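You operate a simulated robot arm through the tools that you are given. There is no shell and no other tool. Be economical: measure what you need, move in short steps, check, and stop when the job is done.

The job below is to be done with a simulated two-armed robot. You get a single attempt, and the scene is never put back.

## Task
Pick up the yellow cone from the top of the wooden desk with one hand, pass it to the other hand and put it on the spot right of the hooping jig.
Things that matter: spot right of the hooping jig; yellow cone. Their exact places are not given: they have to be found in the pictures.

The check looks at the end state, three seconds after you hand in, the way a careful person would. Anything else that was tipped, shoved, dropped, spilled or broken makes it a failure.

## Robot
Two 7-joint arms with two-finger parallel grippers on one trunk, on a base that drives. Base frame: it is fixed to the floor where the robot stands at the start and does not move with it; the origin is under the middle of the robot, x ahead of it, y to its left, z up; the surface under the hand at the start is at about z = 0.78. Readings come in m, degrees, newtons and seconds.
The left shoulder is at the start at [0.062, 0.197, 1.054], the right one opposite. With the tool pointing down near the work surface each hand reaches from about 0.3 to 0.72 m from the robot's upright axis, wherever it stands, measured 20 degrees to its own side. Places, roughly: spot right of the hooping jig (17x18 cm) [-1.9, -0.76, 0.82]; yellow cone (7x6x13 cm) [0.5, 0, 0.8]. Payload 1.57 kg a hand.
The TCP of each hand is the grasp point between the finger pads, 0.03 m short of the fingertips. In the tool frame z runs along the fingers and y along their closing line. The gripper opens to 0.11 m. The fingers are 0.024 m wide and 0.012 m thick; the gripper's body (0.048 by 0.112 m) begins 0.078 m behind the TCP.
Orientation is told as [roll, pitch, yaw] about the base's x, y, z axes, in that order, counted from this pose: with the fingers straight down and closing along the base's y, the tool's x points along the base's -x, its y along +y and its z along -z.

## Interface
- The arms move only by the tool jog_arm. It takes "left_rows", "right_rows" or both (then of equal length, played together; a hand with none holds still); each is one flat list of numbers, 7 for each row, row after row: the gripper command, from -1 (shut) to 1 (fully open), values between in proportion, then the shift along the base's x, y, z in units of 150 mm (1.0 is 150 mm), then the turn, a rotation vector about the base's x, y, z in units of 45 degrees (1.0 is 45 degrees). In form: [jaw, tx, ty, tz, wx, wy, wz, jaw, tx, ty, tz, wx, wy, wz, ...]. A call has 1 to 12 rows; each row is the pose to reach, as a shift and turn from the pose commanded when the call began. A call with a number of a shift or a turn outside -1 to 1 is refused whole. Each row takes 0.2 s and may step no farther than 0.05 m and 8.6 degrees from the row before; otherwise, or with a gripper value out of range, the whole call is refused. Where a pose cannot be reached the arm comes as near as it can. A force on the tool above 40 N (or 10 N above the force at the start of the call, whichever is more), or a blocked arm, ends the call early, and 0.2 s more pass. Each finger travels about 0.072 m/s and halts on what it meets, pressing with about 41 N; the grip force reading is that of the motor and also rises with nothing between the fingers. The clock runs only during rows and for 0.2 s after the last one: add rows that repeat a pose to give the fingers time. It gives the time, the measured TCP pose, the force on the tool (base axes), the opening and the grip force at its end, in the units of the frame above (readings bear some noise), with the torque about the TCP (base axes, N m) and any sound that the robot's microphone picked up.
- Cameras (640 x 400 px; columns grow to the right, rows downward): "scene" is now at [0.0961, 0.0083, 1.6208]; the picture's right is [0.13, -0.99, -0.00], its down [-0.88, -0.12, -0.47] and it looks along [0.47, 0.06, -0.88] (base axes); focal length 248 px, centre (320, 200). "left" rides on the left gripper at [0.07, -0.016, -0.141] in its tool frame; the picture's right is [0.23, 0.97, 0.00], its down [-0.85, 0.20, -0.48] and it looks along [-0.47, 0.11, 0.88] (tool axes); focal length 222 px, centre (320, 200). "right" rides on the right gripper at [0.07, 0.016, -0.141] in its tool frame; the picture's right is [-0.23, 0.97, 0.00], its down [-0.85, -0.20, -0.48] and it looks along [-0.47, -0.11, 0.88] (tool axes); focal length 222 px, centre (320, 200).
- get_image(camera): a new picture of that camera. The clock stands still meanwhile.
- raise_lower(by): slides the trunk up (or, below 0, down) by that many m; the arms and the scene camera ride with it, the base frame stays. It gives what a move gives, with no picture.
- base_move(legs): drives the robot by 1 to 6 legs, each [ahead, left, turn to the left] in m, m and degrees, along the robot's own axes; the way and the turn of a leg run together, so that a leg with both is an arc; at most 1.5 m and 180 degrees a leg. The arms and the cameras ride along, it lands a little off, and it stops where it bumps. It gives what a move gives.
- pan_tilt(pan, tilt): turns the head with the scene camera to pan (to the left, within 86 degrees either way) and tilt (down, from -29 to 69), counted from straight ahead of the robot. It gives what a move gives.
- point_at(camera, pixels): for up to 12 pixels [column, row] of the newest picture of that camera ("zoom" is the newest enlarged one), the place [x, y, z] in the base frame of the surface seen there, good to about 0.002 m. The clock stands still meanwhile.
- close_up(camera, box): a new picture of the part [left, top, right, bottom] of that camera's present view, enlarged. The clock stands still meanwhile.
- close_job(): hands the job in; it is judged then, once.

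Go step by step. Measure first, check grasps and placings, and put right what went wrong. The budget is 80 turns and 62 pictures, counting those below and the enlarged ones. Unless the task says otherwise, let go and move clear before handing in, and close with one line.

The tools are called by a JSON object that holds its "method" and its "body". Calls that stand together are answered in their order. jog_arm: Moves the arms, as the interface text tells. Its arguments: {"type":"object","properties":{"left_rows":{"type":"array"},"right_rows":{"type":"array"}},"required":[]} The other tools are called the same way: raise_lower (by) slides the trunk up or down; base_move (legs) drives the base; pan_tilt (pan, tilt) turns the head that bears the scene camera; get_image (camera) takes a picture; point_at (camera, pixels) gives the place of the surface under pixels of a picture; close_up (camera, box) takes an enlarged picture of a part of a camera's view; close_job () hands the job in.

At the start:

```text
t: 0.0
left_tool_pos: [0.4345, 0.1207, 1.0031]
left_orientation: [0.0, 0.2, 0.1]
left_force: [-0.3, 0.4, 0.3]
left_moment: [-0.03, -0.02, -0.02]
left_opening: 0.11
left_gripper_force: 0.0
right_tool_pos: [0.4141, -0.1791, 1.0496]
right_orientation: [0.0, 0.0, 0.1]
right_force: [-0.1, -0.8, 0.4]
right_moment: [0.03, -0.03, 0.0]
right_opening: 0.1102
right_gripper_force: 0.1
trunk travel left (down, up): [-0.65, 0.34]
robot x, y, heading: [-0.0023, 0.0006, 0.1]
head pan, tilt: [7.6, 61.9]
```

scene: 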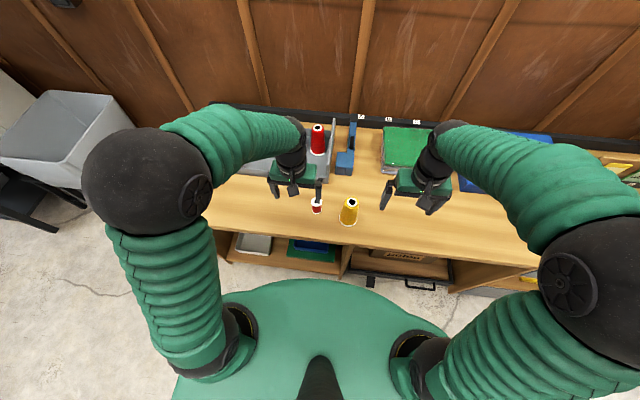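
right: 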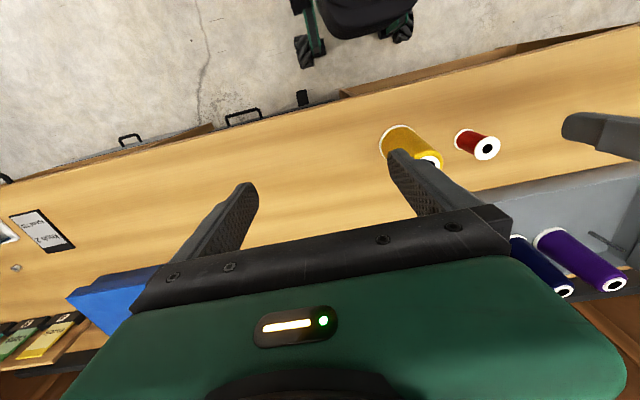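
left: 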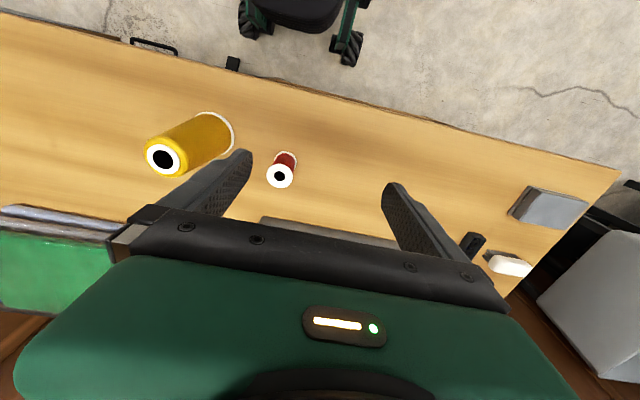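

The yellow cone stands at about scene pixel (349,211), with a small red spool close to its left at (317,206). I'll enlarge that area and measure both.

{"method": "close_up", "body": {"camera": "scene", "box": [280, 150, 440, 250]}}

{"method": "point_at", "body": {"camera": "scene", "pixels": [[349, 212], [351, 202], [349, 222], [317, 206], [317, 201], [370, 225], [322, 140], [345, 160]]}}

```text
4.00 times, centred on (360, 200) of scene
```

zoom: 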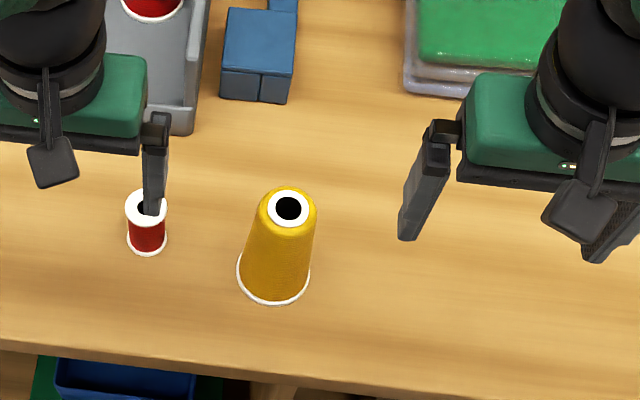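

```text
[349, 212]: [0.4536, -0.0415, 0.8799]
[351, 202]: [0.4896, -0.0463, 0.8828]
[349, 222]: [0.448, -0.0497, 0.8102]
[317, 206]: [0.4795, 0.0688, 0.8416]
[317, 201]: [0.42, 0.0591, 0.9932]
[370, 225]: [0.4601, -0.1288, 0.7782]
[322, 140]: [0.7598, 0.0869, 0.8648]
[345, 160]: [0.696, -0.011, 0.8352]
```

The enlarged picture shows the cone clearly: its top ring is near zoom (289,208) and its base rim near (272,303). I'll measure the rims, and turn the head to the right/rear later for the target.

{"method": "point_at", "body": {"camera": "zoom", "pixels": [[272, 208], [306, 208], [289, 193], [289, 224], [239, 262], [309, 283], [272, 302], [275, 260], [128, 210], [166, 245], [146, 254], [340, 280]]}}

{"method": "pan_tilt", "body": {"pan": -86, "tilt": 20}}

{"method": "get_image", "body": {"camera": "scene"}}

```text
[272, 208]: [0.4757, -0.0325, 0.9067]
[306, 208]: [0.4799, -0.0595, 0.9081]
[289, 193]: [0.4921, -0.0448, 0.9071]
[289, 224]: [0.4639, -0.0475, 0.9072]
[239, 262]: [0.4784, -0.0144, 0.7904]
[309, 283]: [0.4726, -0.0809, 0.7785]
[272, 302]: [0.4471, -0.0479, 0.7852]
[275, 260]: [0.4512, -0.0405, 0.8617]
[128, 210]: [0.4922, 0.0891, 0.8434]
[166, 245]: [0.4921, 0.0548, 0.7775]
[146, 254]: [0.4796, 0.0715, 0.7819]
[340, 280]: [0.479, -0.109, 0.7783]
```

```text
t: 1.7
left_tool_pos: [0.4347, 0.1193, 1.0018]
left_orientation: [0.0, 0.0, 0.0]
left_force: [0.6, -0.1, 1.1]
left_moment: [-0.02, 0.01, -0.01]
left_opening: 0.1101
left_gripper_force: 0.0
right_tool_pos: [0.4136, -0.1778, 1.051]
right_orientation: [-0.1, 0.1, 0.0]
right_force: [0.5, 0.0, -0.2]
right_moment: [-0.01, 0.01, -0.02]
right_opening: 0.1099
right_gripper_force: 0.0
trunk travel left (down, up): [-0.65, 0.34]
robot x, y, heading: [-0.0042, 0.0008, -0.1]
head pan, tilt: [-85.9, 20.0]
```

```text
57 pictures are left
```

scene: 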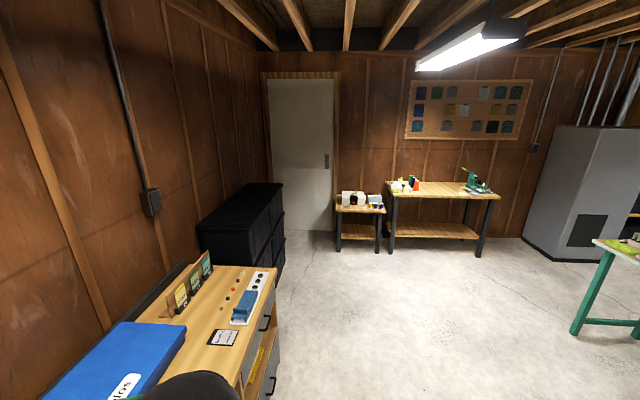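

The cone's axis is at about (0.478, -0.047), from z 0.778 to 0.907. The left hand will pick it from above with the fingers closing along x, and the right will take it later low on the cone. First I'll turn the left hand by -45° of yaw while moving it over, with the right hand giving way.

{"method": "jog_arm", "body": {"left_rows": [1, 0.024, -0.092, 0, 0, 0, -0.167, 1, 0.048, -0.184, 0, 0, 0, -0.333, 1, 0.072, -0.277, 0, 0, 0, -0.5, 1, 0.097, -0.369, 0, 0, 0, -0.667, 1, 0.121, -0.461, 0, 0, 0, -0.833, 1, 0.145, -0.553, 0, 0, 0, -1], "right_rows": [1, 0, -0.15, 0, 0, 0, 0, 1, 0, -0.3, 0, 0, 0, 0, 1, 0, -0.45, 0, 0, 0, 0, 1, 0, -0.6, 0, 0, 0, 0, 1, 0, -0.75, 0, 0, 0, 0, 1, 0, -0.9, 0, 0, 0, 0]}}

{"method": "jog_arm", "body": {"left_rows": [1, 0.024, -0.092, 0, 0, 0, -0.167, 1, 0.048, -0.184, 0, 0, 0, -0.333, 1, 0.072, -0.277, 0, 0, 0, -0.5, 1, 0.097, -0.369, 0, 0, 0, -0.667, 1, 0.121, -0.461, 0, 0, 0, -0.833, 1, 0.145, -0.553, 0, 0, 0, -1]}}

{"method": "pan_tilt", "body": {"pan": 0, "tilt": 60}}

{"method": "get_image", "body": {"camera": "scene"}}

{"method": "get_image", "body": {"camera": "left"}}

```text
t: 3.1
left_tool_pos: [0.4557, 0.0347, 1.0028]
left_orientation: [0.0, 0.1, -45.1]
left_force: [-0.3, 0.1, 0.2]
left_moment: [0.01, -0.01, -0.01]
left_opening: 0.11
left_gripper_force: 0.0
right_tool_pos: [0.4128, -0.3142, 1.0493]
right_orientation: [0.2, 0.0, 0.0]
right_force: [1.0, 0.0, 0.1]
right_moment: [0.01, 0.03, 0.02]
right_opening: 0.1099
right_gripper_force: 0.0
trunk travel left (down, up): [-0.65, 0.34]
robot x, y, heading: [0.0009, -0.0004, 0.1]
head pan, tilt: [-85.9, 20.0]
```

```text
t: 4.5
left_tool_pos: [0.4765, -0.0491, 1.0032]
left_orientation: [-0.1, 0.1, -90.2]
left_force: [-0.1, 0.4, 0.6]
left_moment: [0.02, 0.01, -0.02]
left_opening: 0.1102
left_gripper_force: 0.1
right_tool_pos: [0.4123, -0.3145, 1.051]
right_orientation: [0.1, 0.0, 0.0]
right_force: [0.8, 0.6, -0.3]
right_moment: [0.0, 0.01, 0.0]
right_opening: 0.11
right_gripper_force: 0.1
trunk travel left (down, up): [-0.65, 0.34]
robot x, y, heading: [0.0026, -0.0003, -0.2]
head pan, tilt: [-85.9, 20.0]
```

```text
t: 6.1
left_tool_pos: [0.4766, -0.0483, 1.0033]
left_orientation: [-0.1, 0.0, -89.9]
left_force: [0.8, -0.1, 1.2]
left_moment: [-0.01, 0.01, 0.01]
left_opening: 0.11
left_gripper_force: 0.0
right_tool_pos: [0.4121, -0.3131, 1.0489]
right_orientation: [0.1, -0.1, 0.0]
right_force: [0.0, -0.7, 0.3]
right_moment: [0.02, 0.0, 0.02]
right_opening: 0.1101
right_gripper_force: 0.0
trunk travel left (down, up): [-0.65, 0.34]
robot x, y, heading: [0.0014, 0.0037, 0.2]
head pan, tilt: [0.0, 60.0]
```

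```text
56 pictures are left
```

scene: 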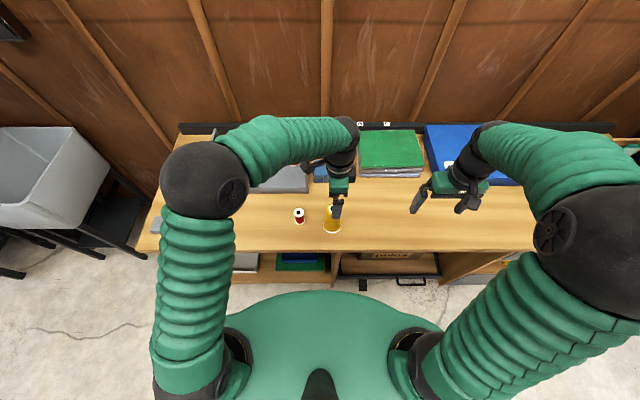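

```text
55 pictures are left
```

left: 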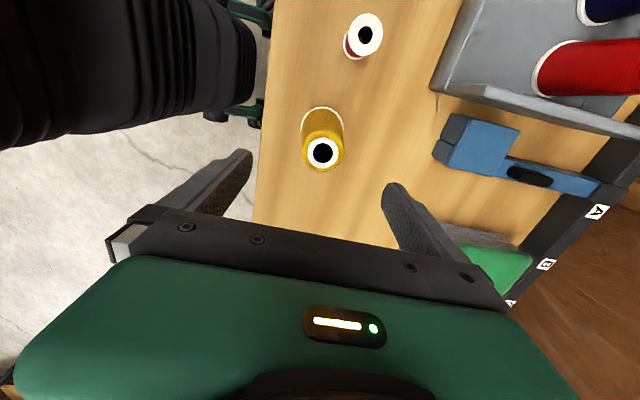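

The left hand is centred over the cone, which sits between the fingers at left-view (323,150). I'll go down 0.12 m to z 0.883 and close.

{"method": "jog_arm", "body": {"left_rows": [1, 0.005, 0.008, -0.2, 0, 0, 0, 1, 0.01, 0.008, -0.4, 0, 0, 0, 1, 0.01, 0.008, -0.6, 0, 0, 0, 1, 0.01, 0.008, -0.8, 0, 0, 0, 1, 0.01, 0.008, -0.8, 0, 0, 0, -1, 0.01, 0.008, -0.8, 0, 0, 0, -1, 0.01, 0.008, -0.8, 0, 0, 0, -1, 0.01, 0.008, -0.8, 0, 0, 0, -1, 0.01, 0.008, -0.8, 0, 0, 0, -1, 0.01, 0.008, -0.8, 0, 0, 0]}}

{"method": "get_image", "body": {"camera": "left"}}

```text
t: 8.3
left_tool_pos: [0.4794, -0.0449, 0.8816]
left_orientation: [0.0, 0.0, -90.0]
left_force: [0.0, 0.2, -0.3]
left_moment: [-0.02, 0.01, -0.01]
left_opening: 0.0484
left_gripper_force: 40.9
right_tool_pos: [0.4118, -0.313, 1.051]
right_orientation: [0.1, 0.0, 0.0]
right_force: [0.9, 0.1, -0.4]
right_moment: [-0.04, -0.01, 0.01]
right_opening: 0.1099
right_gripper_force: 0.1
trunk travel left (down, up): [-0.65, 0.34]
robot x, y, heading: [0.0008, -0.0003, -0.0]
head pan, tilt: [0.0, 60.0]
```

```text
54 pictures are left
```

left: 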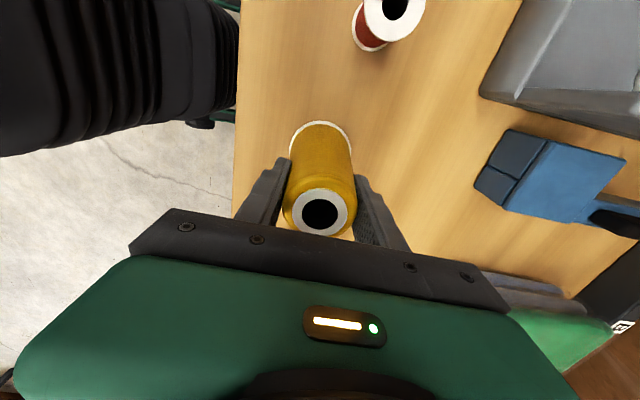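

The cone is gripped squarely, with the opening at 0.048 m and a grip force of 41 N. I'll lift it slowly by 0.15 m and check.

{"method": "jog_arm", "body": {"left_rows": [-1, 0, 0, 0.1, 0, 0, 0, -1, 0, 0, 0.25, 0, 0, 0, -1, 0, 0, 0.4, 0, 0, 0, -1, 0, 0, 0.6, 0, 0, 0, -1, 0, 0, 0.8, 0, 0, 0, -1, 0, 0, 1, 0, 0, 0]}}

{"method": "get_image", "body": {"camera": "scene"}}

```text
t: 9.7
left_tool_pos: [0.4787, -0.0468, 1.0343]
left_orientation: [-0.1, 0.1, -90.0]
left_force: [-0.8, 0.1, -1.5]
left_moment: [-0.02, -0.04, 0.0]
left_opening: 0.0484
left_gripper_force: 41.2
right_tool_pos: [0.4099, -0.3138, 1.0508]
right_orientation: [0.0, 0.0, 0.0]
right_force: [0.0, 0.1, -0.5]
right_moment: [0.0, 0.0, -0.01]
right_opening: 0.11
right_gripper_force: 0.1
trunk travel left (down, up): [-0.65, 0.34]
robot x, y, heading: [-0.0005, -0.0046, 0.2]
head pan, tilt: [0.0, 60.0]
```

```text
53 pictures are left
```

scene: 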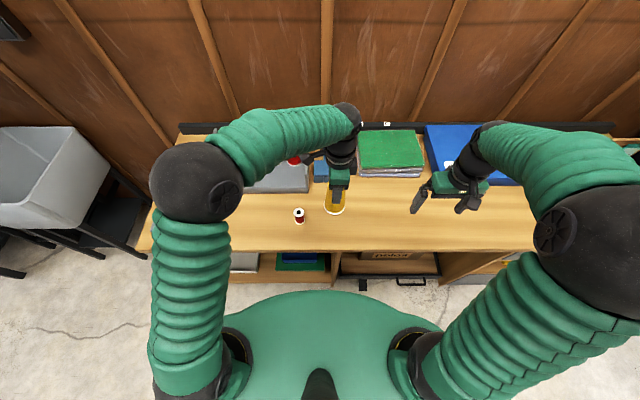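

The cone is held and clear of the desk. I'll back off 0.4 m, turn right, and look for the jig table.

{"method": "base_move", "body": {"legs": [[-0.4, 0, 0], [0, 0, -90]]}}

{"method": "pan_tilt", "body": {"pan": -60, "tilt": 25}}

{"method": "get_image", "body": {"camera": "scene"}}

```text
t: 16.0
left_tool_pos: [-0.4457, -0.481, 1.0335]
left_orientation: [-0.1, 0.1, -179.6]
left_force: [-0.1, -0.2, -1.7]
left_moment: [-0.03, -0.02, 0.04]
left_opening: 0.0483
left_gripper_force: 41.2
right_tool_pos: [-0.712, -0.4157, 1.0505]
right_orientation: [0.0, -0.1, -89.6]
right_force: [0.4, -0.4, -0.9]
right_moment: [-0.02, 0.02, 0.04]
right_opening: 0.11
right_gripper_force: 0.0
trunk travel left (down, up): [-0.65, 0.34]
robot x, y, heading: [-0.4036, -0.0017, -89.6]
head pan, tilt: [0.0, 60.0]
```

```text
t: 17.3
left_tool_pos: [-0.4448, -0.4803, 1.0339]
left_orientation: [-0.1, 0.0, -179.6]
left_force: [0.0, 0.8, -0.7]
left_moment: [0.02, 0.0, 0.01]
left_opening: 0.0483
left_gripper_force: 40.7
right_tool_pos: [-0.712, -0.4149, 1.0502]
right_orientation: [0.0, -0.1, -89.7]
right_force: [0.3, -0.9, -0.1]
right_moment: [0.03, 0.05, -0.02]
right_opening: 0.1102
right_gripper_force: 0.0
trunk travel left (down, up): [-0.65, 0.34]
robot x, y, heading: [-0.4025, 0.0001, -89.4]
head pan, tilt: [-60.0, 25.0]
```

```text
52 pictures are left
```

scene: 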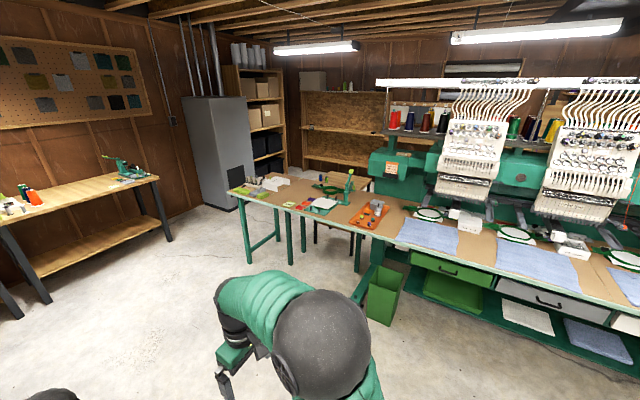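

The table with green legs holds what looks like the hooping jig near (335,195). I'll zoom in and measure.

{"method": "close_up", "body": {"camera": "scene", "box": [220, 150, 412, 270]}}

{"method": "point_at", "body": {"camera": "zoom", "pixels": [[480, 220], [430, 220], [500, 265], [30, 130], [180, 115], [330, 180], [550, 290], [130, 160], [230, 170], [255, 200], [410, 110], [430, 265]]}}

```text
3.33 times, centred on (316, 210) of scene
```

zoom: 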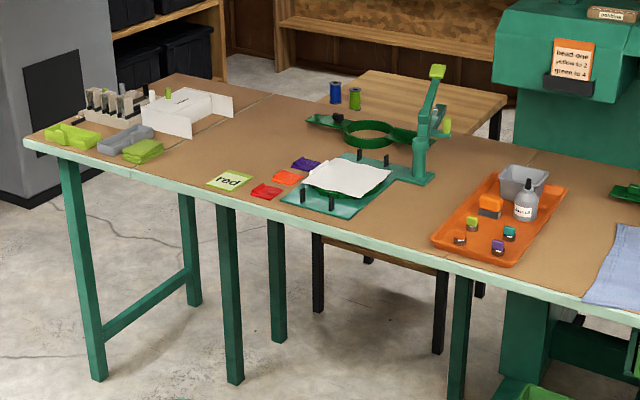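

```text
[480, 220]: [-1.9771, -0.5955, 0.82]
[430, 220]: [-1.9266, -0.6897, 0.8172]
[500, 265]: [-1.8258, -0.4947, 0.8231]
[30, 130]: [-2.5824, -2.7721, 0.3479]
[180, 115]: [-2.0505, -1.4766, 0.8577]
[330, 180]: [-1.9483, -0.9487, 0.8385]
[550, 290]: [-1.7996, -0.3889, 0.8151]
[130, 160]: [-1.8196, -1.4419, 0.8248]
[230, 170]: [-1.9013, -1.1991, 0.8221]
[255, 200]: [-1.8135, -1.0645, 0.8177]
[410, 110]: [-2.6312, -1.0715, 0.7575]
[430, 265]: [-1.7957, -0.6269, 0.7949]
```

The jig stands on the table at about y -0.95 and the orange tray's near edge is at y about -0.65. The spot is the bare surface between them near (-1.9, -0.76), with the table top at z 0.818. I'll drive to about (-0.85, -0.9) facing -x, where there is free space for the handover.

{"method": "base_move", "body": {"legs": [[0.9, 0, 0], [0, 0, -90.5], [0.45, 0, 0]]}}

{"method": "pan_tilt", "body": {"pan": 0, "tilt": 40}}

{"method": "get_image", "body": {"camera": "scene"}}

```text
t: 28.3
left_tool_pos: [-1.3162, -0.8699, 1.0349]
left_orientation: [0.1, 0.0, 89.6]
left_force: [-0.4, 0.2, -2.1]
left_moment: [-0.02, 0.0, 0.01]
left_opening: 0.0482
left_gripper_force: 40.8
right_tool_pos: [-1.2463, -0.6046, 1.0511]
right_orientation: [0.0, -0.2, 179.5]
right_force: [-0.3, 0.4, -0.5]
right_moment: [-0.04, 0.0, 0.04]
right_opening: 0.1101
right_gripper_force: 0.1
trunk travel left (down, up): [-0.65, 0.34]
robot x, y, heading: [-0.8367, -0.9192, 179.7]
head pan, tilt: [-60.0, 25.0]
```

```text
t: 29.6
left_tool_pos: [-1.316, -0.8697, 1.0347]
left_orientation: [0.0, 0.0, 89.6]
left_force: [-0.5, 0.8, -1.5]
left_moment: [0.02, 0.0, -0.05]
left_opening: 0.0483
left_gripper_force: 40.8
right_tool_pos: [-1.2462, -0.6046, 1.0514]
right_orientation: [0.0, -0.2, 179.7]
right_force: [-0.4, 0.6, 0.1]
right_moment: [0.01, 0.01, 0.05]
right_opening: 0.11
right_gripper_force: 0.0
trunk travel left (down, up): [-0.65, 0.34]
robot x, y, heading: [-0.8391, -0.9221, 179.5]
head pan, tilt: [0.0, 40.0]
```

```text
50 pictures are left
```

scene: 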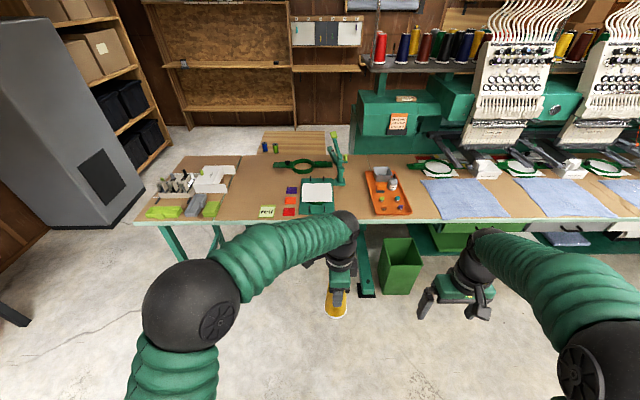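

There is now a clear view of the jig at (320,190) and the tray at (388,190). I'll zoom in on the gap between them to fix the spot.

{"method": "close_up", "body": {"camera": "scene", "box": [264, 140, 424, 240]}}

{"method": "point_at", "body": {"camera": "zoom", "pixels": [[280, 200], [295, 180], [275, 280], [315, 170], [405, 160], [430, 290], [350, 180], [360, 250], [360, 320], [290, 110], [500, 170], [265, 180]]}}

```text
4.00 times, centred on (344, 190) of scene
```

zoom: 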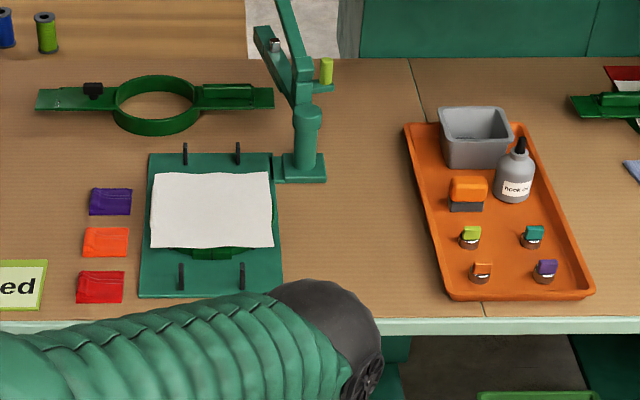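

```text
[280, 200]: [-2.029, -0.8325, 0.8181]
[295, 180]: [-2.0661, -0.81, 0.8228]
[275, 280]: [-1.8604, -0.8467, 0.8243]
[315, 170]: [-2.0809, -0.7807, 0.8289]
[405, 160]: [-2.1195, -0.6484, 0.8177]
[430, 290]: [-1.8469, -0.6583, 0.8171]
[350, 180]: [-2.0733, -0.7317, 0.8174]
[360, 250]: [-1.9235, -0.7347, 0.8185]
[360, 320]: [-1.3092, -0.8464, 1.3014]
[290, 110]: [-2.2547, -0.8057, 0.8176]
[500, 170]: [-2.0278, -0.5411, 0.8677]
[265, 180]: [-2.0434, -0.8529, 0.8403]
```

The gap is bounded by the jig's edge at y≈-0.835 and the tray's edge at y≈-0.65, so I aim for (-1.9, -0.75). Now I'll turn the right hand: +90° of yaw in two calls, then a 45° tilt, so that it can take the cone low from the right side.

{"method": "jog_arm", "body": {"right_rows": [1, -0.078, 0, 0, 0, 0, 0.167, 1, -0.156, 0, 0, 0, 0, 0.333, 1, -0.234, 0, 0, 0, 0, 0.5, 1, -0.311, 0, 0, 0, 0, 0.667, 1, -0.389, 0, 0, 0, 0, 0.833, 1, -0.467, 0, 0, 0, 0, 1]}}

{"method": "jog_arm", "body": {"right_rows": [1, 0, 0, 0, 0, 0, 0.167, 1, 0, 0, 0, 0, 0, 0.333, 1, 0, 0, 0, 0, 0, 0.5, 1, 0, 0, 0, 0, 0, 0.667, 1, 0, 0, 0, 0, 0, 0.833, 1, 0, 0, 0, 0, 0, 1]}}

{"method": "jog_arm", "body": {"right_rows": [1, 0, 0, -0.09, -0.167, 0, 0, 1, 0, 0, -0.18, -0.333, 0, 0, 1, 0, 0, -0.27, -0.5, 0, 0, 1, 0, 0, -0.36, -0.667, 0, 0, 1, 0, 0, -0.45, -0.833, 0, 0, 1, 0, 0, -0.54, -1, 0, 0]}}

{"method": "pan_tilt", "body": {"pan": -5, "tilt": 60}}

{"method": "get_image", "body": {"camera": "scene"}}

{"method": "get_image", "body": {"camera": "right"}}

```text
t: 31.0
left_tool_pos: [-1.3159, -0.8698, 1.0324]
left_orientation: [0.0, 0.0, 89.6]
left_force: [-0.5, -0.1, -2.4]
left_moment: [0.01, 0.01, -0.01]
left_opening: 0.0482
left_gripper_force: 40.9
right_tool_pos: [-1.3153, -0.6043, 1.0505]
right_orientation: [0.1, -0.1, -135.3]
right_force: [-0.4, 0.2, 0.0]
right_moment: [0.02, 0.0, -0.01]
right_opening: 0.11
right_gripper_force: 0.0
trunk travel left (down, up): [-0.65, 0.34]
robot x, y, heading: [-0.8378, -0.9234, 179.4]
head pan, tilt: [0.0, 40.0]
```

```text
t: 32.4
left_tool_pos: [-1.3149, -0.8698, 1.0346]
left_orientation: [0.0, 0.0, 89.7]
left_force: [-0.3, 0.7, -2.4]
left_moment: [0.0, 0.02, -0.03]
left_opening: 0.0484
left_gripper_force: 40.8
right_tool_pos: [-1.3156, -0.604, 1.0519]
right_orientation: [0.0, -0.2, -90.3]
right_force: [0.3, -1.0, 0.1]
right_moment: [0.0, 0.02, -0.01]
right_opening: 0.1102
right_gripper_force: 0.0
trunk travel left (down, up): [-0.65, 0.34]
robot x, y, heading: [-0.8389, -0.9171, 179.7]
head pan, tilt: [0.0, 40.0]
```

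```text
t: 33.8
left_tool_pos: [-1.3158, -0.8688, 1.034]
left_orientation: [0.0, 0.2, 89.6]
left_force: [0.9, 0.6, -0.7]
left_moment: [-0.02, 0.0, 0.04]
left_opening: 0.0485
left_gripper_force: 41.2
right_tool_pos: [-1.3178, -0.6038, 0.969]
right_orientation: [0.5, -45.4, -90.6]
right_force: [1.0, 0.2, 0.0]
right_moment: [-0.02, 0.02, 0.0]
right_opening: 0.1099
right_gripper_force: 0.1
trunk travel left (down, up): [-0.65, 0.34]
robot x, y, heading: [-0.8377, -0.9206, 179.8]
head pan, tilt: [0.0, 40.0]
```

```text
t: 34.6
left_tool_pos: [-1.3147, -0.8687, 1.034]
left_orientation: [0.0, 0.0, 89.6]
left_force: [0.1, -0.1, -1.2]
left_moment: [-0.01, 0.02, 0.03]
left_opening: 0.0479
left_gripper_force: 41.2
right_tool_pos: [-1.3176, -0.6053, 0.97]
right_orientation: [0.5, -45.3, -90.6]
right_force: [0.6, 0.3, -0.6]
right_moment: [-0.03, 0.01, -0.03]
right_opening: 0.1098
right_gripper_force: 0.1
trunk travel left (down, up): [-0.65, 0.34]
robot x, y, heading: [-0.8374, -0.9236, 179.5]
head pan, tilt: [-5.0, 60.0]
```

```text
48 pictures are left
```

scene: 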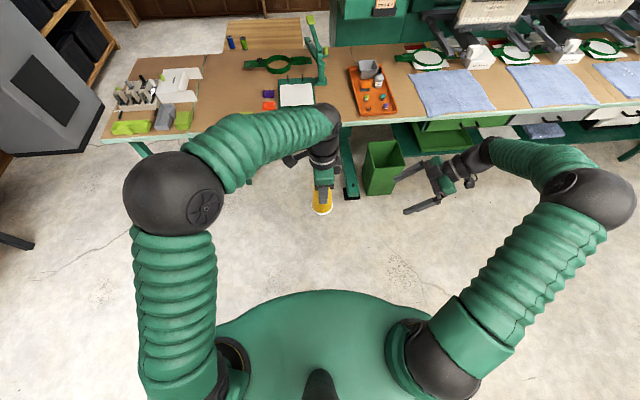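

```text
47 pictures are left
```

right: 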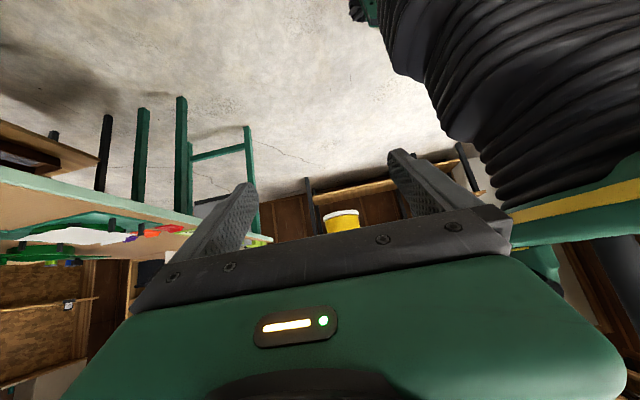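

The right hand is tilted and lined up, with the cone between its fingers at right-view (343,222). I'll measure the cone's lower edge to set the height.

{"method": "point_at", "body": {"camera": "right", "pixels": [[343, 212], [326, 214], [357, 212], [343, 225]]}}

{"method": "point_at", "body": {"camera": "scene", "pixels": [[323, 210], [316, 208], [330, 206], [322, 200]]}}

```text
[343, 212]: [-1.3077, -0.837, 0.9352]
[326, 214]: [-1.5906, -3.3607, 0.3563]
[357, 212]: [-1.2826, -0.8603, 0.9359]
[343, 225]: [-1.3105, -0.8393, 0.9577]
```

```text
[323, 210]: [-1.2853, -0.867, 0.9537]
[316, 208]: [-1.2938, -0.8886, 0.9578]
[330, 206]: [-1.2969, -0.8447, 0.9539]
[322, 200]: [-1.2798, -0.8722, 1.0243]
```

The cone's base is at z≈0.931 and its axis at about (-1.316, -0.869), so the right hand's height of 0.970 is right. I'll move in by 0.15 m, then look.

{"method": "jog_arm", "body": {"right_rows": [1, 0, -0.25, 0, 0, 0, 0, 1, 0.01, -0.5, 0, 0, 0, 0, 1, 0.01, -0.75, 0, 0, 0, 0, 1, 0.01, -1, 0, 0, 0, 0]}}

{"method": "get_image", "body": {"camera": "right"}}

{"method": "close_up", "body": {"camera": "scene", "box": [240, 100, 480, 250]}}

```text
t: 35.6
left_tool_pos: [-1.3157, -0.8716, 1.0339]
left_orientation: [0.0, 0.1, 89.6]
left_force: [0.7, -0.2, -0.6]
left_moment: [0.03, 0.0, 0.01]
left_opening: 0.0481
left_gripper_force: 41.6
right_tool_pos: [-1.3141, -0.758, 0.9692]
right_orientation: [0.5, -45.2, -90.6]
right_force: [1.0, -0.7, -0.6]
right_moment: [0.0, 0.0, 0.03]
right_opening: 0.11
right_gripper_force: 0.0
trunk travel left (down, up): [-0.65, 0.34]
robot x, y, heading: [-0.8414, -0.9205, 179.6]
head pan, tilt: [-5.0, 60.0]
```

```text
46 pictures are left
```

right: 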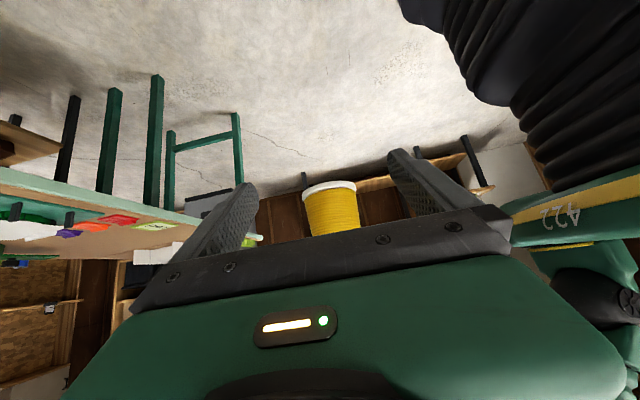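

```text
2.67 times, centred on (360, 175) of scene
```

zoom: 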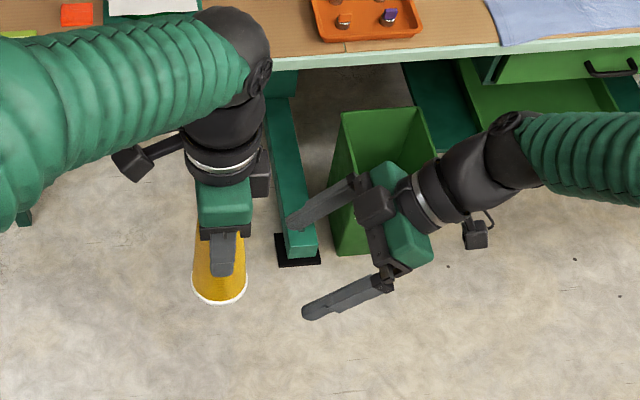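

The fingers straddle the cone cleanly. I'll move in the last 0.112 m with the jaws open.

{"method": "jog_arm", "body": {"right_rows": [1, -0.007, -0.2, 0, 0, 0, 0, 1, -0.013, -0.4, 0, 0, 0, 0, 1, -0.013, -0.6, 0, 0, 0, 0, 1, -0.013, -0.74, 0, 0, 0, 0]}}

{"method": "get_image", "body": {"camera": "right"}}

{"method": "close_up", "body": {"camera": "scene", "box": [240, 100, 480, 250]}}

```text
t: 36.6
left_tool_pos: [-1.3156, -0.8697, 1.0351]
left_orientation: [0.0, 0.1, 89.6]
left_force: [-0.1, 0.1, -1.8]
left_moment: [0.02, 0.01, 0.0]
left_opening: 0.0483
left_gripper_force: 41.2
right_tool_pos: [-1.3166, -0.8646, 0.97]
right_orientation: [0.4, -45.2, -90.7]
right_force: [-0.4, 0.2, -0.3]
right_moment: [-0.01, 0.0, -0.02]
right_opening: 0.1101
right_gripper_force: 0.0
trunk travel left (down, up): [-0.65, 0.34]
robot x, y, heading: [-0.8398, -0.923, 179.3]
head pan, tilt: [-5.0, 60.0]
```

```text
44 pictures are left
```

right: 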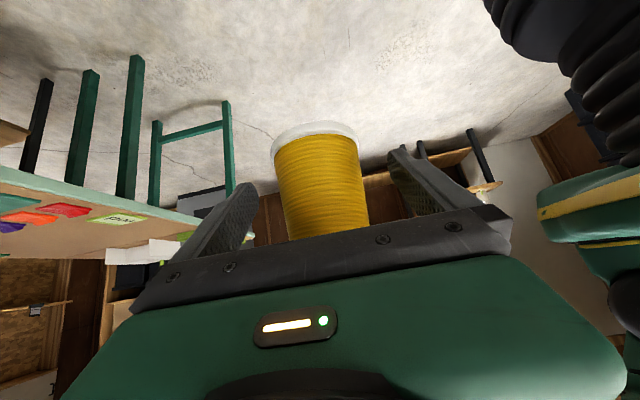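

```text
2.67 times, centred on (360, 175) of scene
```

zoom: 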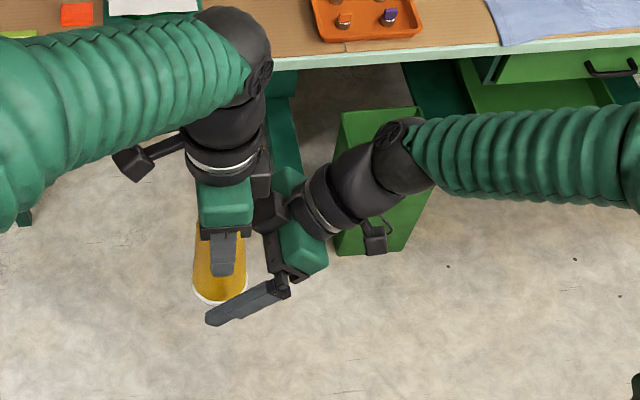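

The right hand is in place at y -0.865 and touches nothing. I'll close it on the lower part of the cone while the left hand still holds.

{"method": "jog_arm", "body": {"right_rows": [-1, 0, 0, 0, 0, 0, 0, -1, 0, 0, 0, 0, 0, 0, -1, 0, 0, 0, 0, 0, 0, -1, 0, 0, 0, 0, 0, 0, -1, 0, 0, 0, 0, 0, 0]}}

{"method": "get_image", "body": {"camera": "right"}}

```text
t: 37.8
left_tool_pos: [-1.3147, -0.8693, 1.0332]
left_orientation: [0.0, -0.1, 89.5]
left_force: [-5.6, -0.3, -3.8]
left_moment: [0.08, 0.32, -0.05]
left_opening: 0.0484
left_gripper_force: 41.1
right_tool_pos: [-1.3156, -0.8656, 0.9709]
right_orientation: [0.7, -45.1, -90.7]
right_force: [6.7, -1.2, 1.6]
right_moment: [-0.03, 0.1, 0.06]
right_opening: 0.0563
right_gripper_force: 41.3
trunk travel left (down, up): [-0.65, 0.34]
robot x, y, heading: [-0.8388, -0.9202, 179.6]
head pan, tilt: [-5.0, 60.0]
```

```text
42 pictures are left
```

right: 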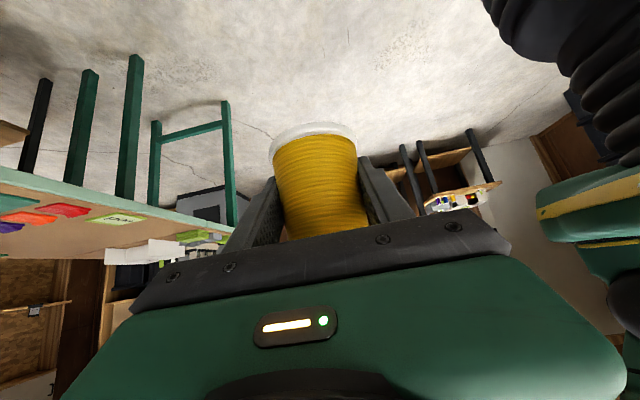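

Both hands hold the cone now, the right one with an opening of 0.056 m and 41 N. I'll open the left hand partway and lift it straight up.

{"method": "jog_arm", "body": {"left_rows": [0.4, 0, 0, 0, 0, 0, 0, 0.4, 0, 0, 0, 0, 0, 0, 0.4, 0, 0, 0, 0, 0, 0, 0.4, 0, 0, 0.15, 0, 0, 0, 0.4, 0, 0, 0.3, 0, 0, 0, 0.4, 0, 0, 0.5, 0, 0, 0, 0.4, 0, 0, 0.75, 0, 0, 0, 0.4, 0, 0, 1, 0, 0, 0]}}

{"method": "get_image", "body": {"camera": "scene"}}

{"method": "get_image", "body": {"camera": "right"}}

```text
t: 39.6
left_tool_pos: [-1.316, -0.8683, 1.1839]
left_orientation: [0.0, 0.0, 89.5]
left_force: [0.9, 0.9, 0.9]
left_moment: [0.02, 0.01, 0.01]
left_opening: 0.0772
left_gripper_force: 0.0
right_tool_pos: [-1.3164, -0.865, 0.9698]
right_orientation: [0.5, -45.1, -90.7]
right_force: [0.3, -1.0, 1.2]
right_moment: [-0.02, 0.0, 0.0]
right_opening: 0.0566
right_gripper_force: 41.2
trunk travel left (down, up): [-0.65, 0.34]
robot x, y, heading: [-0.8365, -0.922, 179.2]
head pan, tilt: [-5.0, 60.0]
```

```text
41 pictures are left
```

scene: 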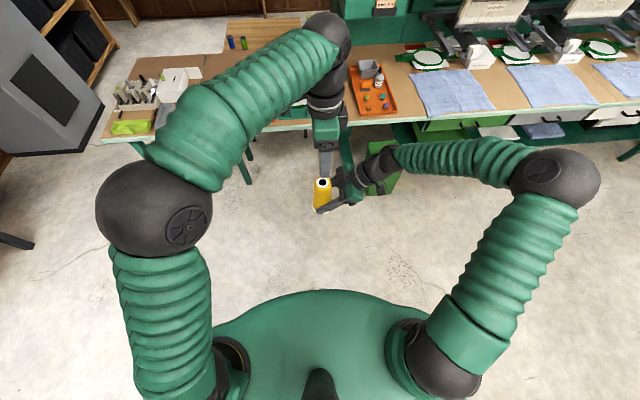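

```text
40 pictures are left
```

right: 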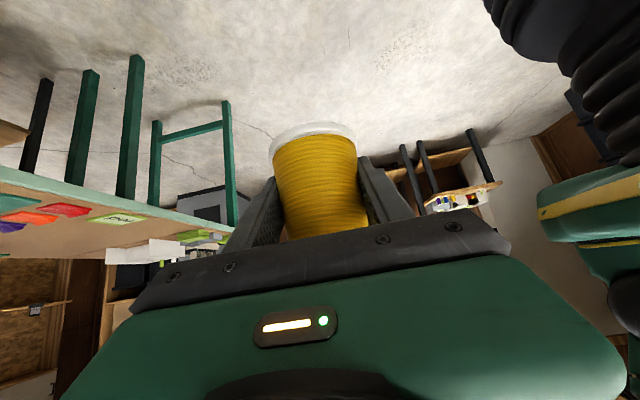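

The handover worked: the right hand alone holds the cone upright. I'll retract the left hand, and turn the right hand back -90° about the vertical so that its wrist is on the robot's side.

{"method": "jog_arm", "body": {"left_rows": [0.4, 0.167, -0.167, 0, 0, 0, 0, 0.4, 0.333, -0.333, 0, 0, 0, 0, 0.4, 0.5, -0.5, 0, 0, 0, 0, 0.4, 0.667, -0.667, 0, 0, 0, 0, 0.4, 0.8, -0.833, 0, 0, 0, 0, 0.4, 0.8, -1, 0, 0, 0, 0], "right_rows": [-1, 0, 0.067, 0, 0, 0, -0.167, -1, 0, 0.133, 0, 0, 0, -0.333, -1, 0, 0.2, 0, 0, 0, -0.5, -1, 0, 0.267, 0, 0, 0, -0.667, -1, 0, 0.333, 0, 0, 0, -0.833, -1, 0, 0.4, 0, 0, 0, -1]}}

{"method": "jog_arm", "body": {"right_rows": [-1, 0, 0.067, 0, 0, 0, -0.167, -1, 0, 0.133, 0, 0, 0, -0.333, -1, 0, 0.2, 0, 0, 0, -0.5, -1, 0, 0.267, 0, 0, 0, -0.667, -1, 0, 0.333, 0, 0, 0, -0.833, -1, 0, 0.4, 0, 0, 0, -1]}}

{"method": "get_image", "body": {"camera": "scene"}}

{"method": "get_image", "body": {"camera": "right"}}

```text
t: 41.0
left_tool_pos: [-1.1962, -1.0214, 1.1848]
left_orientation: [0.0, 0.0, 89.5]
left_force: [0.5, -0.8, 0.1]
left_moment: [0.0, 0.02, -0.02]
left_opening: 0.0771
left_gripper_force: 0.1
right_tool_pos: [-1.3176, -0.8057, 0.9702]
right_orientation: [0.5, -45.0, -135.8]
right_force: [0.3, -0.6, 0.3]
right_moment: [0.06, -0.04, 0.02]
right_opening: 0.0566
right_gripper_force: 40.6
trunk travel left (down, up): [-0.65, 0.34]
robot x, y, heading: [-0.8377, -0.9231, 179.3]
head pan, tilt: [-5.0, 60.0]
```

```text
t: 42.4
left_tool_pos: [-1.1961, -1.0206, 1.1842]
left_orientation: [-0.1, -0.1, 89.7]
left_force: [-0.5, -0.1, 0.3]
left_moment: [-0.03, -0.03, 0.01]
left_opening: 0.0772
left_gripper_force: 0.1
right_tool_pos: [-1.3166, -0.7461, 0.9703]
right_orientation: [0.4, -45.1, 179.3]
right_force: [-0.9, -0.5, -0.5]
right_moment: [-0.02, -0.03, -0.02]
right_opening: 0.0564
right_gripper_force: 40.4
trunk travel left (down, up): [-0.65, 0.34]
robot x, y, heading: [-0.8357, -0.9201, 179.7]
head pan, tilt: [-5.0, 60.0]
```

```text
39 pictures are left
```

scene: 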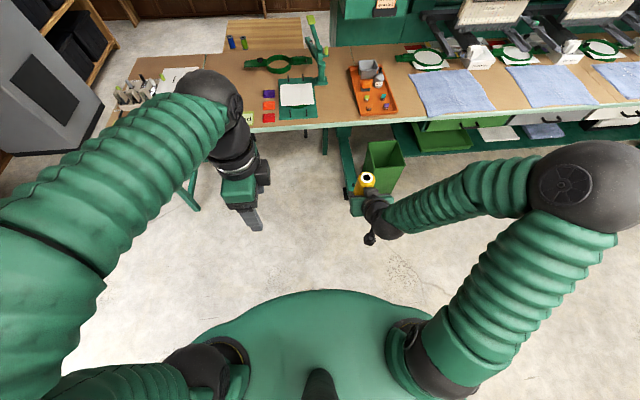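

```text
38 pictures are left
```

right: 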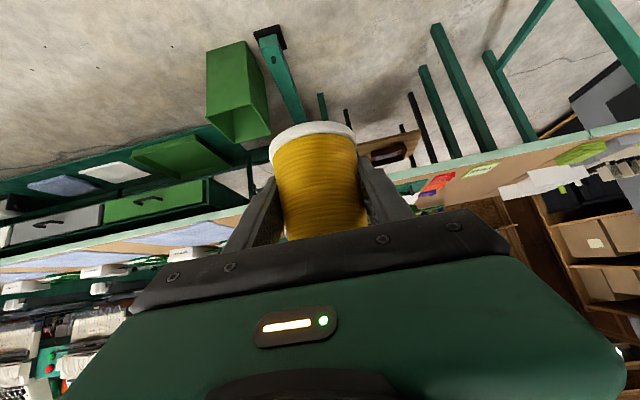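

The cone is upright in the right hand, wrist behind it. A green bin stands on the floor near (383,165), so I'll measure it, the table edge and the robot's own front before driving in.

{"method": "point_at", "body": {"camera": "scene", "pixels": [[383, 192], [371, 190], [395, 192], [403, 150], [366, 155], [345, 194], [345, 121], [320, 292], [400, 315], [200, 345], [321, 40], [312, 20]]}}

{"method": "point_at", "body": {"camera": "right", "pixels": [[242, 135], [265, 105], [208, 108], [330, 128], [272, 140], [356, 140]]}}

```text
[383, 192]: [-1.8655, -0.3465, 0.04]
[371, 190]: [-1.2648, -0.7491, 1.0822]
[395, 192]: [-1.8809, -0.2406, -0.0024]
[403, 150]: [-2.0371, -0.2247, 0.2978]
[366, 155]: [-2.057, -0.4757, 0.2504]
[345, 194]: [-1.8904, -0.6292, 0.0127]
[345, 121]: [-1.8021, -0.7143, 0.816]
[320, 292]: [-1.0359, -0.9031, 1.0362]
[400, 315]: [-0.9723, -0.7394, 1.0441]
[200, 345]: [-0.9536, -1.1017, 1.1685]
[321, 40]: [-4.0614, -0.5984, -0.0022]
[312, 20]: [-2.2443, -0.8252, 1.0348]
```

```text
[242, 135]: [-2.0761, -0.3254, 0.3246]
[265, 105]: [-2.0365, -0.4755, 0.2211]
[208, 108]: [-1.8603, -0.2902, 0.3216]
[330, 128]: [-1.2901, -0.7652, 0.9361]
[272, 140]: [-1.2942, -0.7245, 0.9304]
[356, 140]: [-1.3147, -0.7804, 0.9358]
```

The bin (x beyond -1.86) and the foot are out of the robot's way, and the path above the table is clear. I'll drive ahead 0.5 m.

{"method": "base_move", "body": {"legs": [[0.5, 0, 0]]}}

{"method": "get_image", "body": {"camera": "scene"}}

```text
t: 45.4
left_tool_pos: [-1.6936, -1.0178, 1.1845]
left_orientation: [0.1, 0.0, 89.7]
left_force: [-0.2, -0.7, -0.3]
left_moment: [0.01, 0.01, 0.03]
left_opening: 0.077
left_gripper_force: 0.0
right_tool_pos: [-1.8166, -0.7436, 0.9701]
right_orientation: [0.4, -45.2, 179.5]
right_force: [0.6, -0.5, -0.2]
right_moment: [-0.03, 0.0, 0.01]
right_opening: 0.0565
right_gripper_force: 41.3
trunk travel left (down, up): [-0.65, 0.34]
robot x, y, heading: [-1.3435, -0.9206, 179.6]
head pan, tilt: [-5.0, 60.0]
```

```text
37 pictures are left
```

scene: 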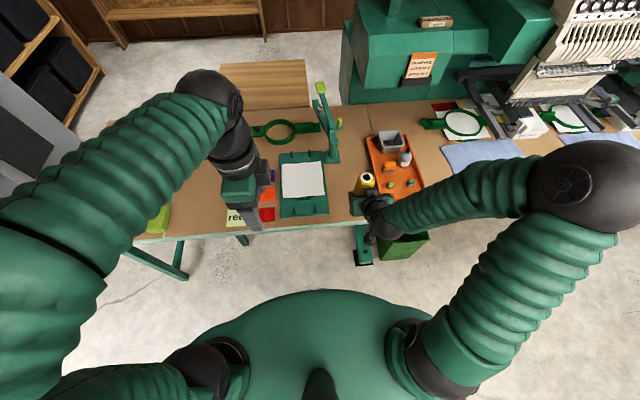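

The robot is in place with the cone just short of the spot. I'll zoom in and re-measure the edges of the jig and the tray around it.

{"method": "close_up", "body": {"camera": "scene", "box": [272, 110, 432, 210]}}

{"method": "point_at", "body": {"camera": "scene", "pixels": [[329, 180], [329, 210], [327, 160], [340, 155], [367, 145], [372, 170], [350, 180], [352, 150], [345, 213]]}}

```text
4.00 times, centred on (352, 160) of scene
```

zoom: 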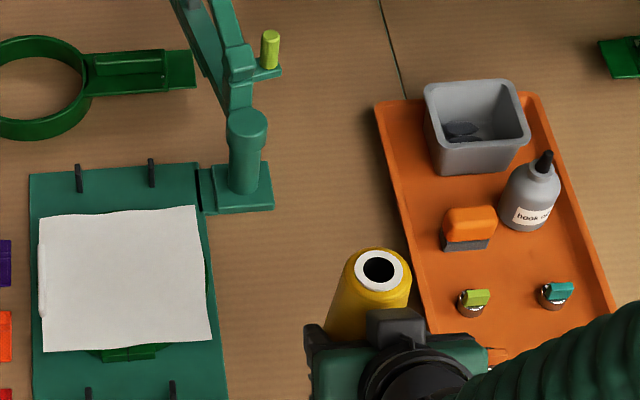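

```text
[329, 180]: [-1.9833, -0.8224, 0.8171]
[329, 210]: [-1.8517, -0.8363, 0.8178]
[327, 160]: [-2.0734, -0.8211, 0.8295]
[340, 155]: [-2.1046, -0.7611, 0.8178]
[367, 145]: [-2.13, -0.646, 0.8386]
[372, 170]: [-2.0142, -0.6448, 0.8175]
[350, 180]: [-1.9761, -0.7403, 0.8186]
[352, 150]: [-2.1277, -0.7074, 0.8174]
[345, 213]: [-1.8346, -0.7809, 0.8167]
```

The clear strip runs from y -0.825 to -0.65 around x -1.9, so (-1.9, -0.75) is good. I'll move over it and down to about 13 mm above the table.

{"method": "jog_arm", "body": {"right_rows": [-1, -0.18, -0.02, 0, 0, 0, 0, -1, -0.37, -0.04, 0, 0, 0, 0, -1, -0.555, -0.045, 0, 0, 0, 0, -1, -0.555, -0.045, -0.2, 0, 0, 0, -1, -0.555, -0.045, -0.4, 0, 0, 0, -1, -0.555, -0.045, -0.55, 0, 0, 0, -1, -0.555, -0.045, -0.667, 0, 0, 0, -1, -0.555, -0.045, -0.667, 0, 0, 0]}}

{"method": "get_image", "body": {"camera": "right"}}

{"method": "close_up", "body": {"camera": "scene", "box": [272, 110, 432, 210]}}

```text
t: 47.1
left_tool_pos: [-1.6947, -1.0186, 1.1847]
left_orientation: [0.1, 0.0, 89.6]
left_force: [-0.3, -0.9, 0.2]
left_moment: [-0.01, -0.03, -0.01]
left_opening: 0.077
left_gripper_force: 0.1
right_tool_pos: [-1.8994, -0.7531, 0.8689]
right_orientation: [0.4, -45.2, 179.5]
right_force: [0.6, 0.2, 0.0]
right_moment: [-0.03, 0.0, -0.04]
right_opening: 0.0565
right_gripper_force: 40.7
trunk travel left (down, up): [-0.65, 0.34]
robot x, y, heading: [-1.3403, -0.9178, 179.8]
head pan, tilt: [-5.0, 60.0]
```

```text
35 pictures are left
```

right: 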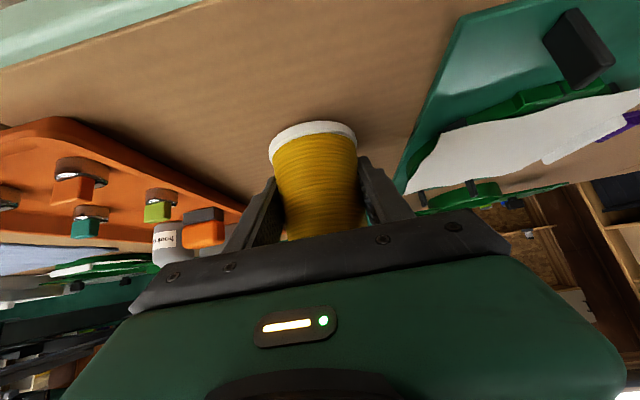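

```text
4.00 times, centred on (352, 160) of scene
```

zoom: 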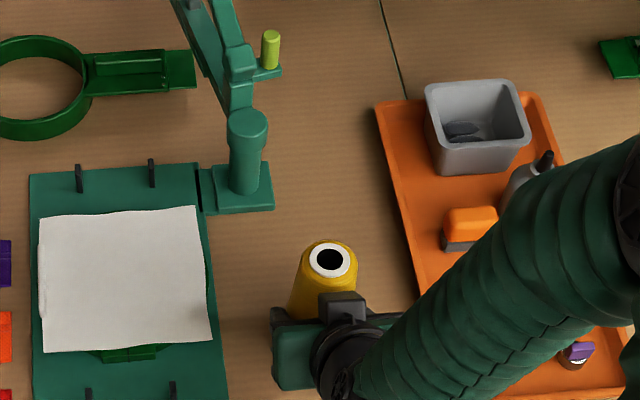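

The cone hangs over the strip, a little above the table. I'll check the base's height and the forearm's height over the tray and the bottle.

{"method": "point_at", "body": {"camera": "right", "pixels": [[310, 127], [275, 145], [350, 135], [310, 105], [165, 240], [150, 195]]}}

{"method": "point_at", "body": {"camera": "zoom", "pixels": [[544, 160], [560, 200], [560, 330], [450, 300], [330, 245], [315, 262], [345, 262], [295, 345]]}}

```text
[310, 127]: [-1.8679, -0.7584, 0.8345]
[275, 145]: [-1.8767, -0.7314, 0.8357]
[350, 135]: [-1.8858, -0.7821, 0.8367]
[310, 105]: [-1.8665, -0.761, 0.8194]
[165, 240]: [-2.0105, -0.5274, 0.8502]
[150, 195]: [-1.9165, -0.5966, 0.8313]
```

```text
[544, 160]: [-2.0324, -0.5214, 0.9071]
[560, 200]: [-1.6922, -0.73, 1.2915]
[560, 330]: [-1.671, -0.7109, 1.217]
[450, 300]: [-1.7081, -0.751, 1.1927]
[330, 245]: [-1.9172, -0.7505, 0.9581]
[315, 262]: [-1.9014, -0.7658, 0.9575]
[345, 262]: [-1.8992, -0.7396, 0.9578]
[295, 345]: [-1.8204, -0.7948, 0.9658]
```

The forearm is high above everything. The cone's top at 0.958 puts its base about 10 mm above the table, so I'll lower by 11 mm in small steps.

{"method": "jog_arm", "body": {"right_rows": [-1, 0, 0, -0.03, 0, 0, 0, -1, 0, 0, -0.05, 0, 0, 0, -1, 0, 0, -0.065, 0, 0, 0, -1, 0, 0, -0.073, 0, 0, 0, -1, 0, 0, -0.073, 0, 0, 0]}}

{"method": "get_image", "body": {"camera": "right"}}

{"method": "point_at", "body": {"camera": "right", "pixels": [[310, 125], [310, 128], [310, 122], [310, 118]]}}

```text
t: 48.4
left_tool_pos: [-1.6947, -1.0165, 1.1842]
left_orientation: [0.1, 0.0, 89.7]
left_force: [1.4, 0.2, 0.3]
left_moment: [-0.01, -0.02, -0.03]
left_opening: 0.0768
left_gripper_force: 0.0
right_tool_pos: [-1.8982, -0.7521, 0.859]
right_orientation: [0.4, -45.3, 179.5]
right_force: [-0.3, 0.0, -1.2]
right_moment: [0.01, 0.06, -0.01]
right_opening: 0.0562
right_gripper_force: 41.0
trunk travel left (down, up): [-0.65, 0.34]
robot x, y, heading: [-1.3395, -0.9191, 179.6]
head pan, tilt: [-5.0, 60.0]
```

```text
33 pictures are left
```

right: 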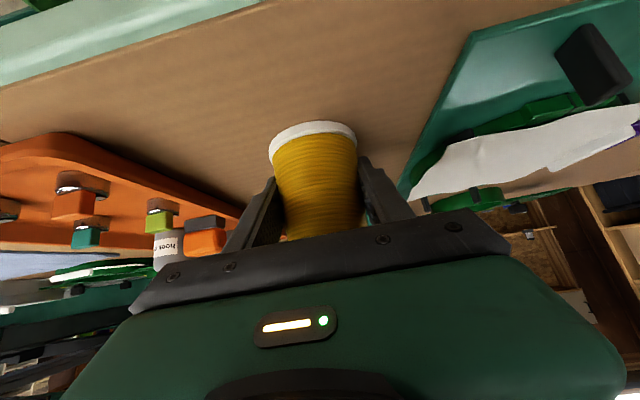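

```text
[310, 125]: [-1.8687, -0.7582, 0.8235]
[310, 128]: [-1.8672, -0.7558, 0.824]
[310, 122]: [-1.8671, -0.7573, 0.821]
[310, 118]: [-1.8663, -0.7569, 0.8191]
```

No clear contact force yet, so the base is within a millimetre or two of the table. I'll lower in 1 mm steps until it bears.

{"method": "jog_arm", "body": {"right_rows": [-1, 0, 0, -0.005, 0, 0, 0, -1, 0, 0, -0.01, 0, 0, 0, -1, 0, 0, -0.01, 0, 0, 0]}}

```text
t: 49.1
left_tool_pos: [-1.6941, -1.0185, 1.185]
left_orientation: [0.1, -0.1, 89.7]
left_force: [0.1, 0.5, 0.7]
left_moment: [0.02, -0.02, 0.02]
left_opening: 0.0769
left_gripper_force: 0.1
right_tool_pos: [-1.899, -0.7519, 0.8585]
right_orientation: [0.3, -45.4, 179.6]
right_force: [2.5, 0.1, 7.3]
right_moment: [-0.2, 0.01, -0.02]
right_opening: 0.0561
right_gripper_force: 41.3
trunk travel left (down, up): [-0.65, 0.34]
robot x, y, heading: [-1.3351, -0.9163, 179.6]
head pan, tilt: [-5.0, 60.0]
```

The cone bears on the table with 7 N upward. I'll open the jaws partway and hold still, then check before retreating.

{"method": "jog_arm", "body": {"right_rows": [-0.2, 0, 0, 0, 0, 0, 0, 0.2, 0, 0, 0, 0, 0, 0, 0.6, 0, 0, 0, 0, 0, 0, 0.6, 0, 0, 0, 0, 0, 0, 0.6, 0, 0, 0, 0, 0, 0]}}

{"method": "get_image", "body": {"camera": "right"}}

```text
t: 50.4
left_tool_pos: [-1.6931, -1.0176, 1.1845]
left_orientation: [0.1, 0.1, 89.6]
left_force: [0.5, 0.3, 0.1]
left_moment: [-0.01, 0.0, -0.01]
left_opening: 0.0769
left_gripper_force: 0.1
right_tool_pos: [-1.8977, -0.7511, 0.8572]
right_orientation: [0.4, -45.2, 179.5]
right_force: [-0.2, -0.2, -0.3]
right_moment: [-0.01, 0.01, -0.01]
right_opening: 0.0882
right_gripper_force: 0.1
trunk travel left (down, up): [-0.65, 0.34]
robot x, y, heading: [-1.3376, -0.9147, 179.8]
head pan, tilt: [-5.0, 60.0]
```

```text
32 pictures are left
```

right: 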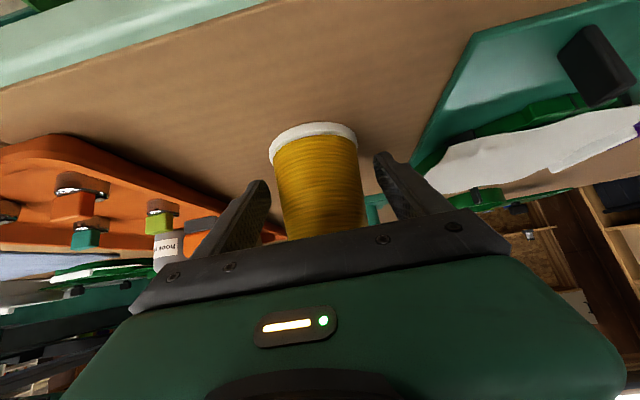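

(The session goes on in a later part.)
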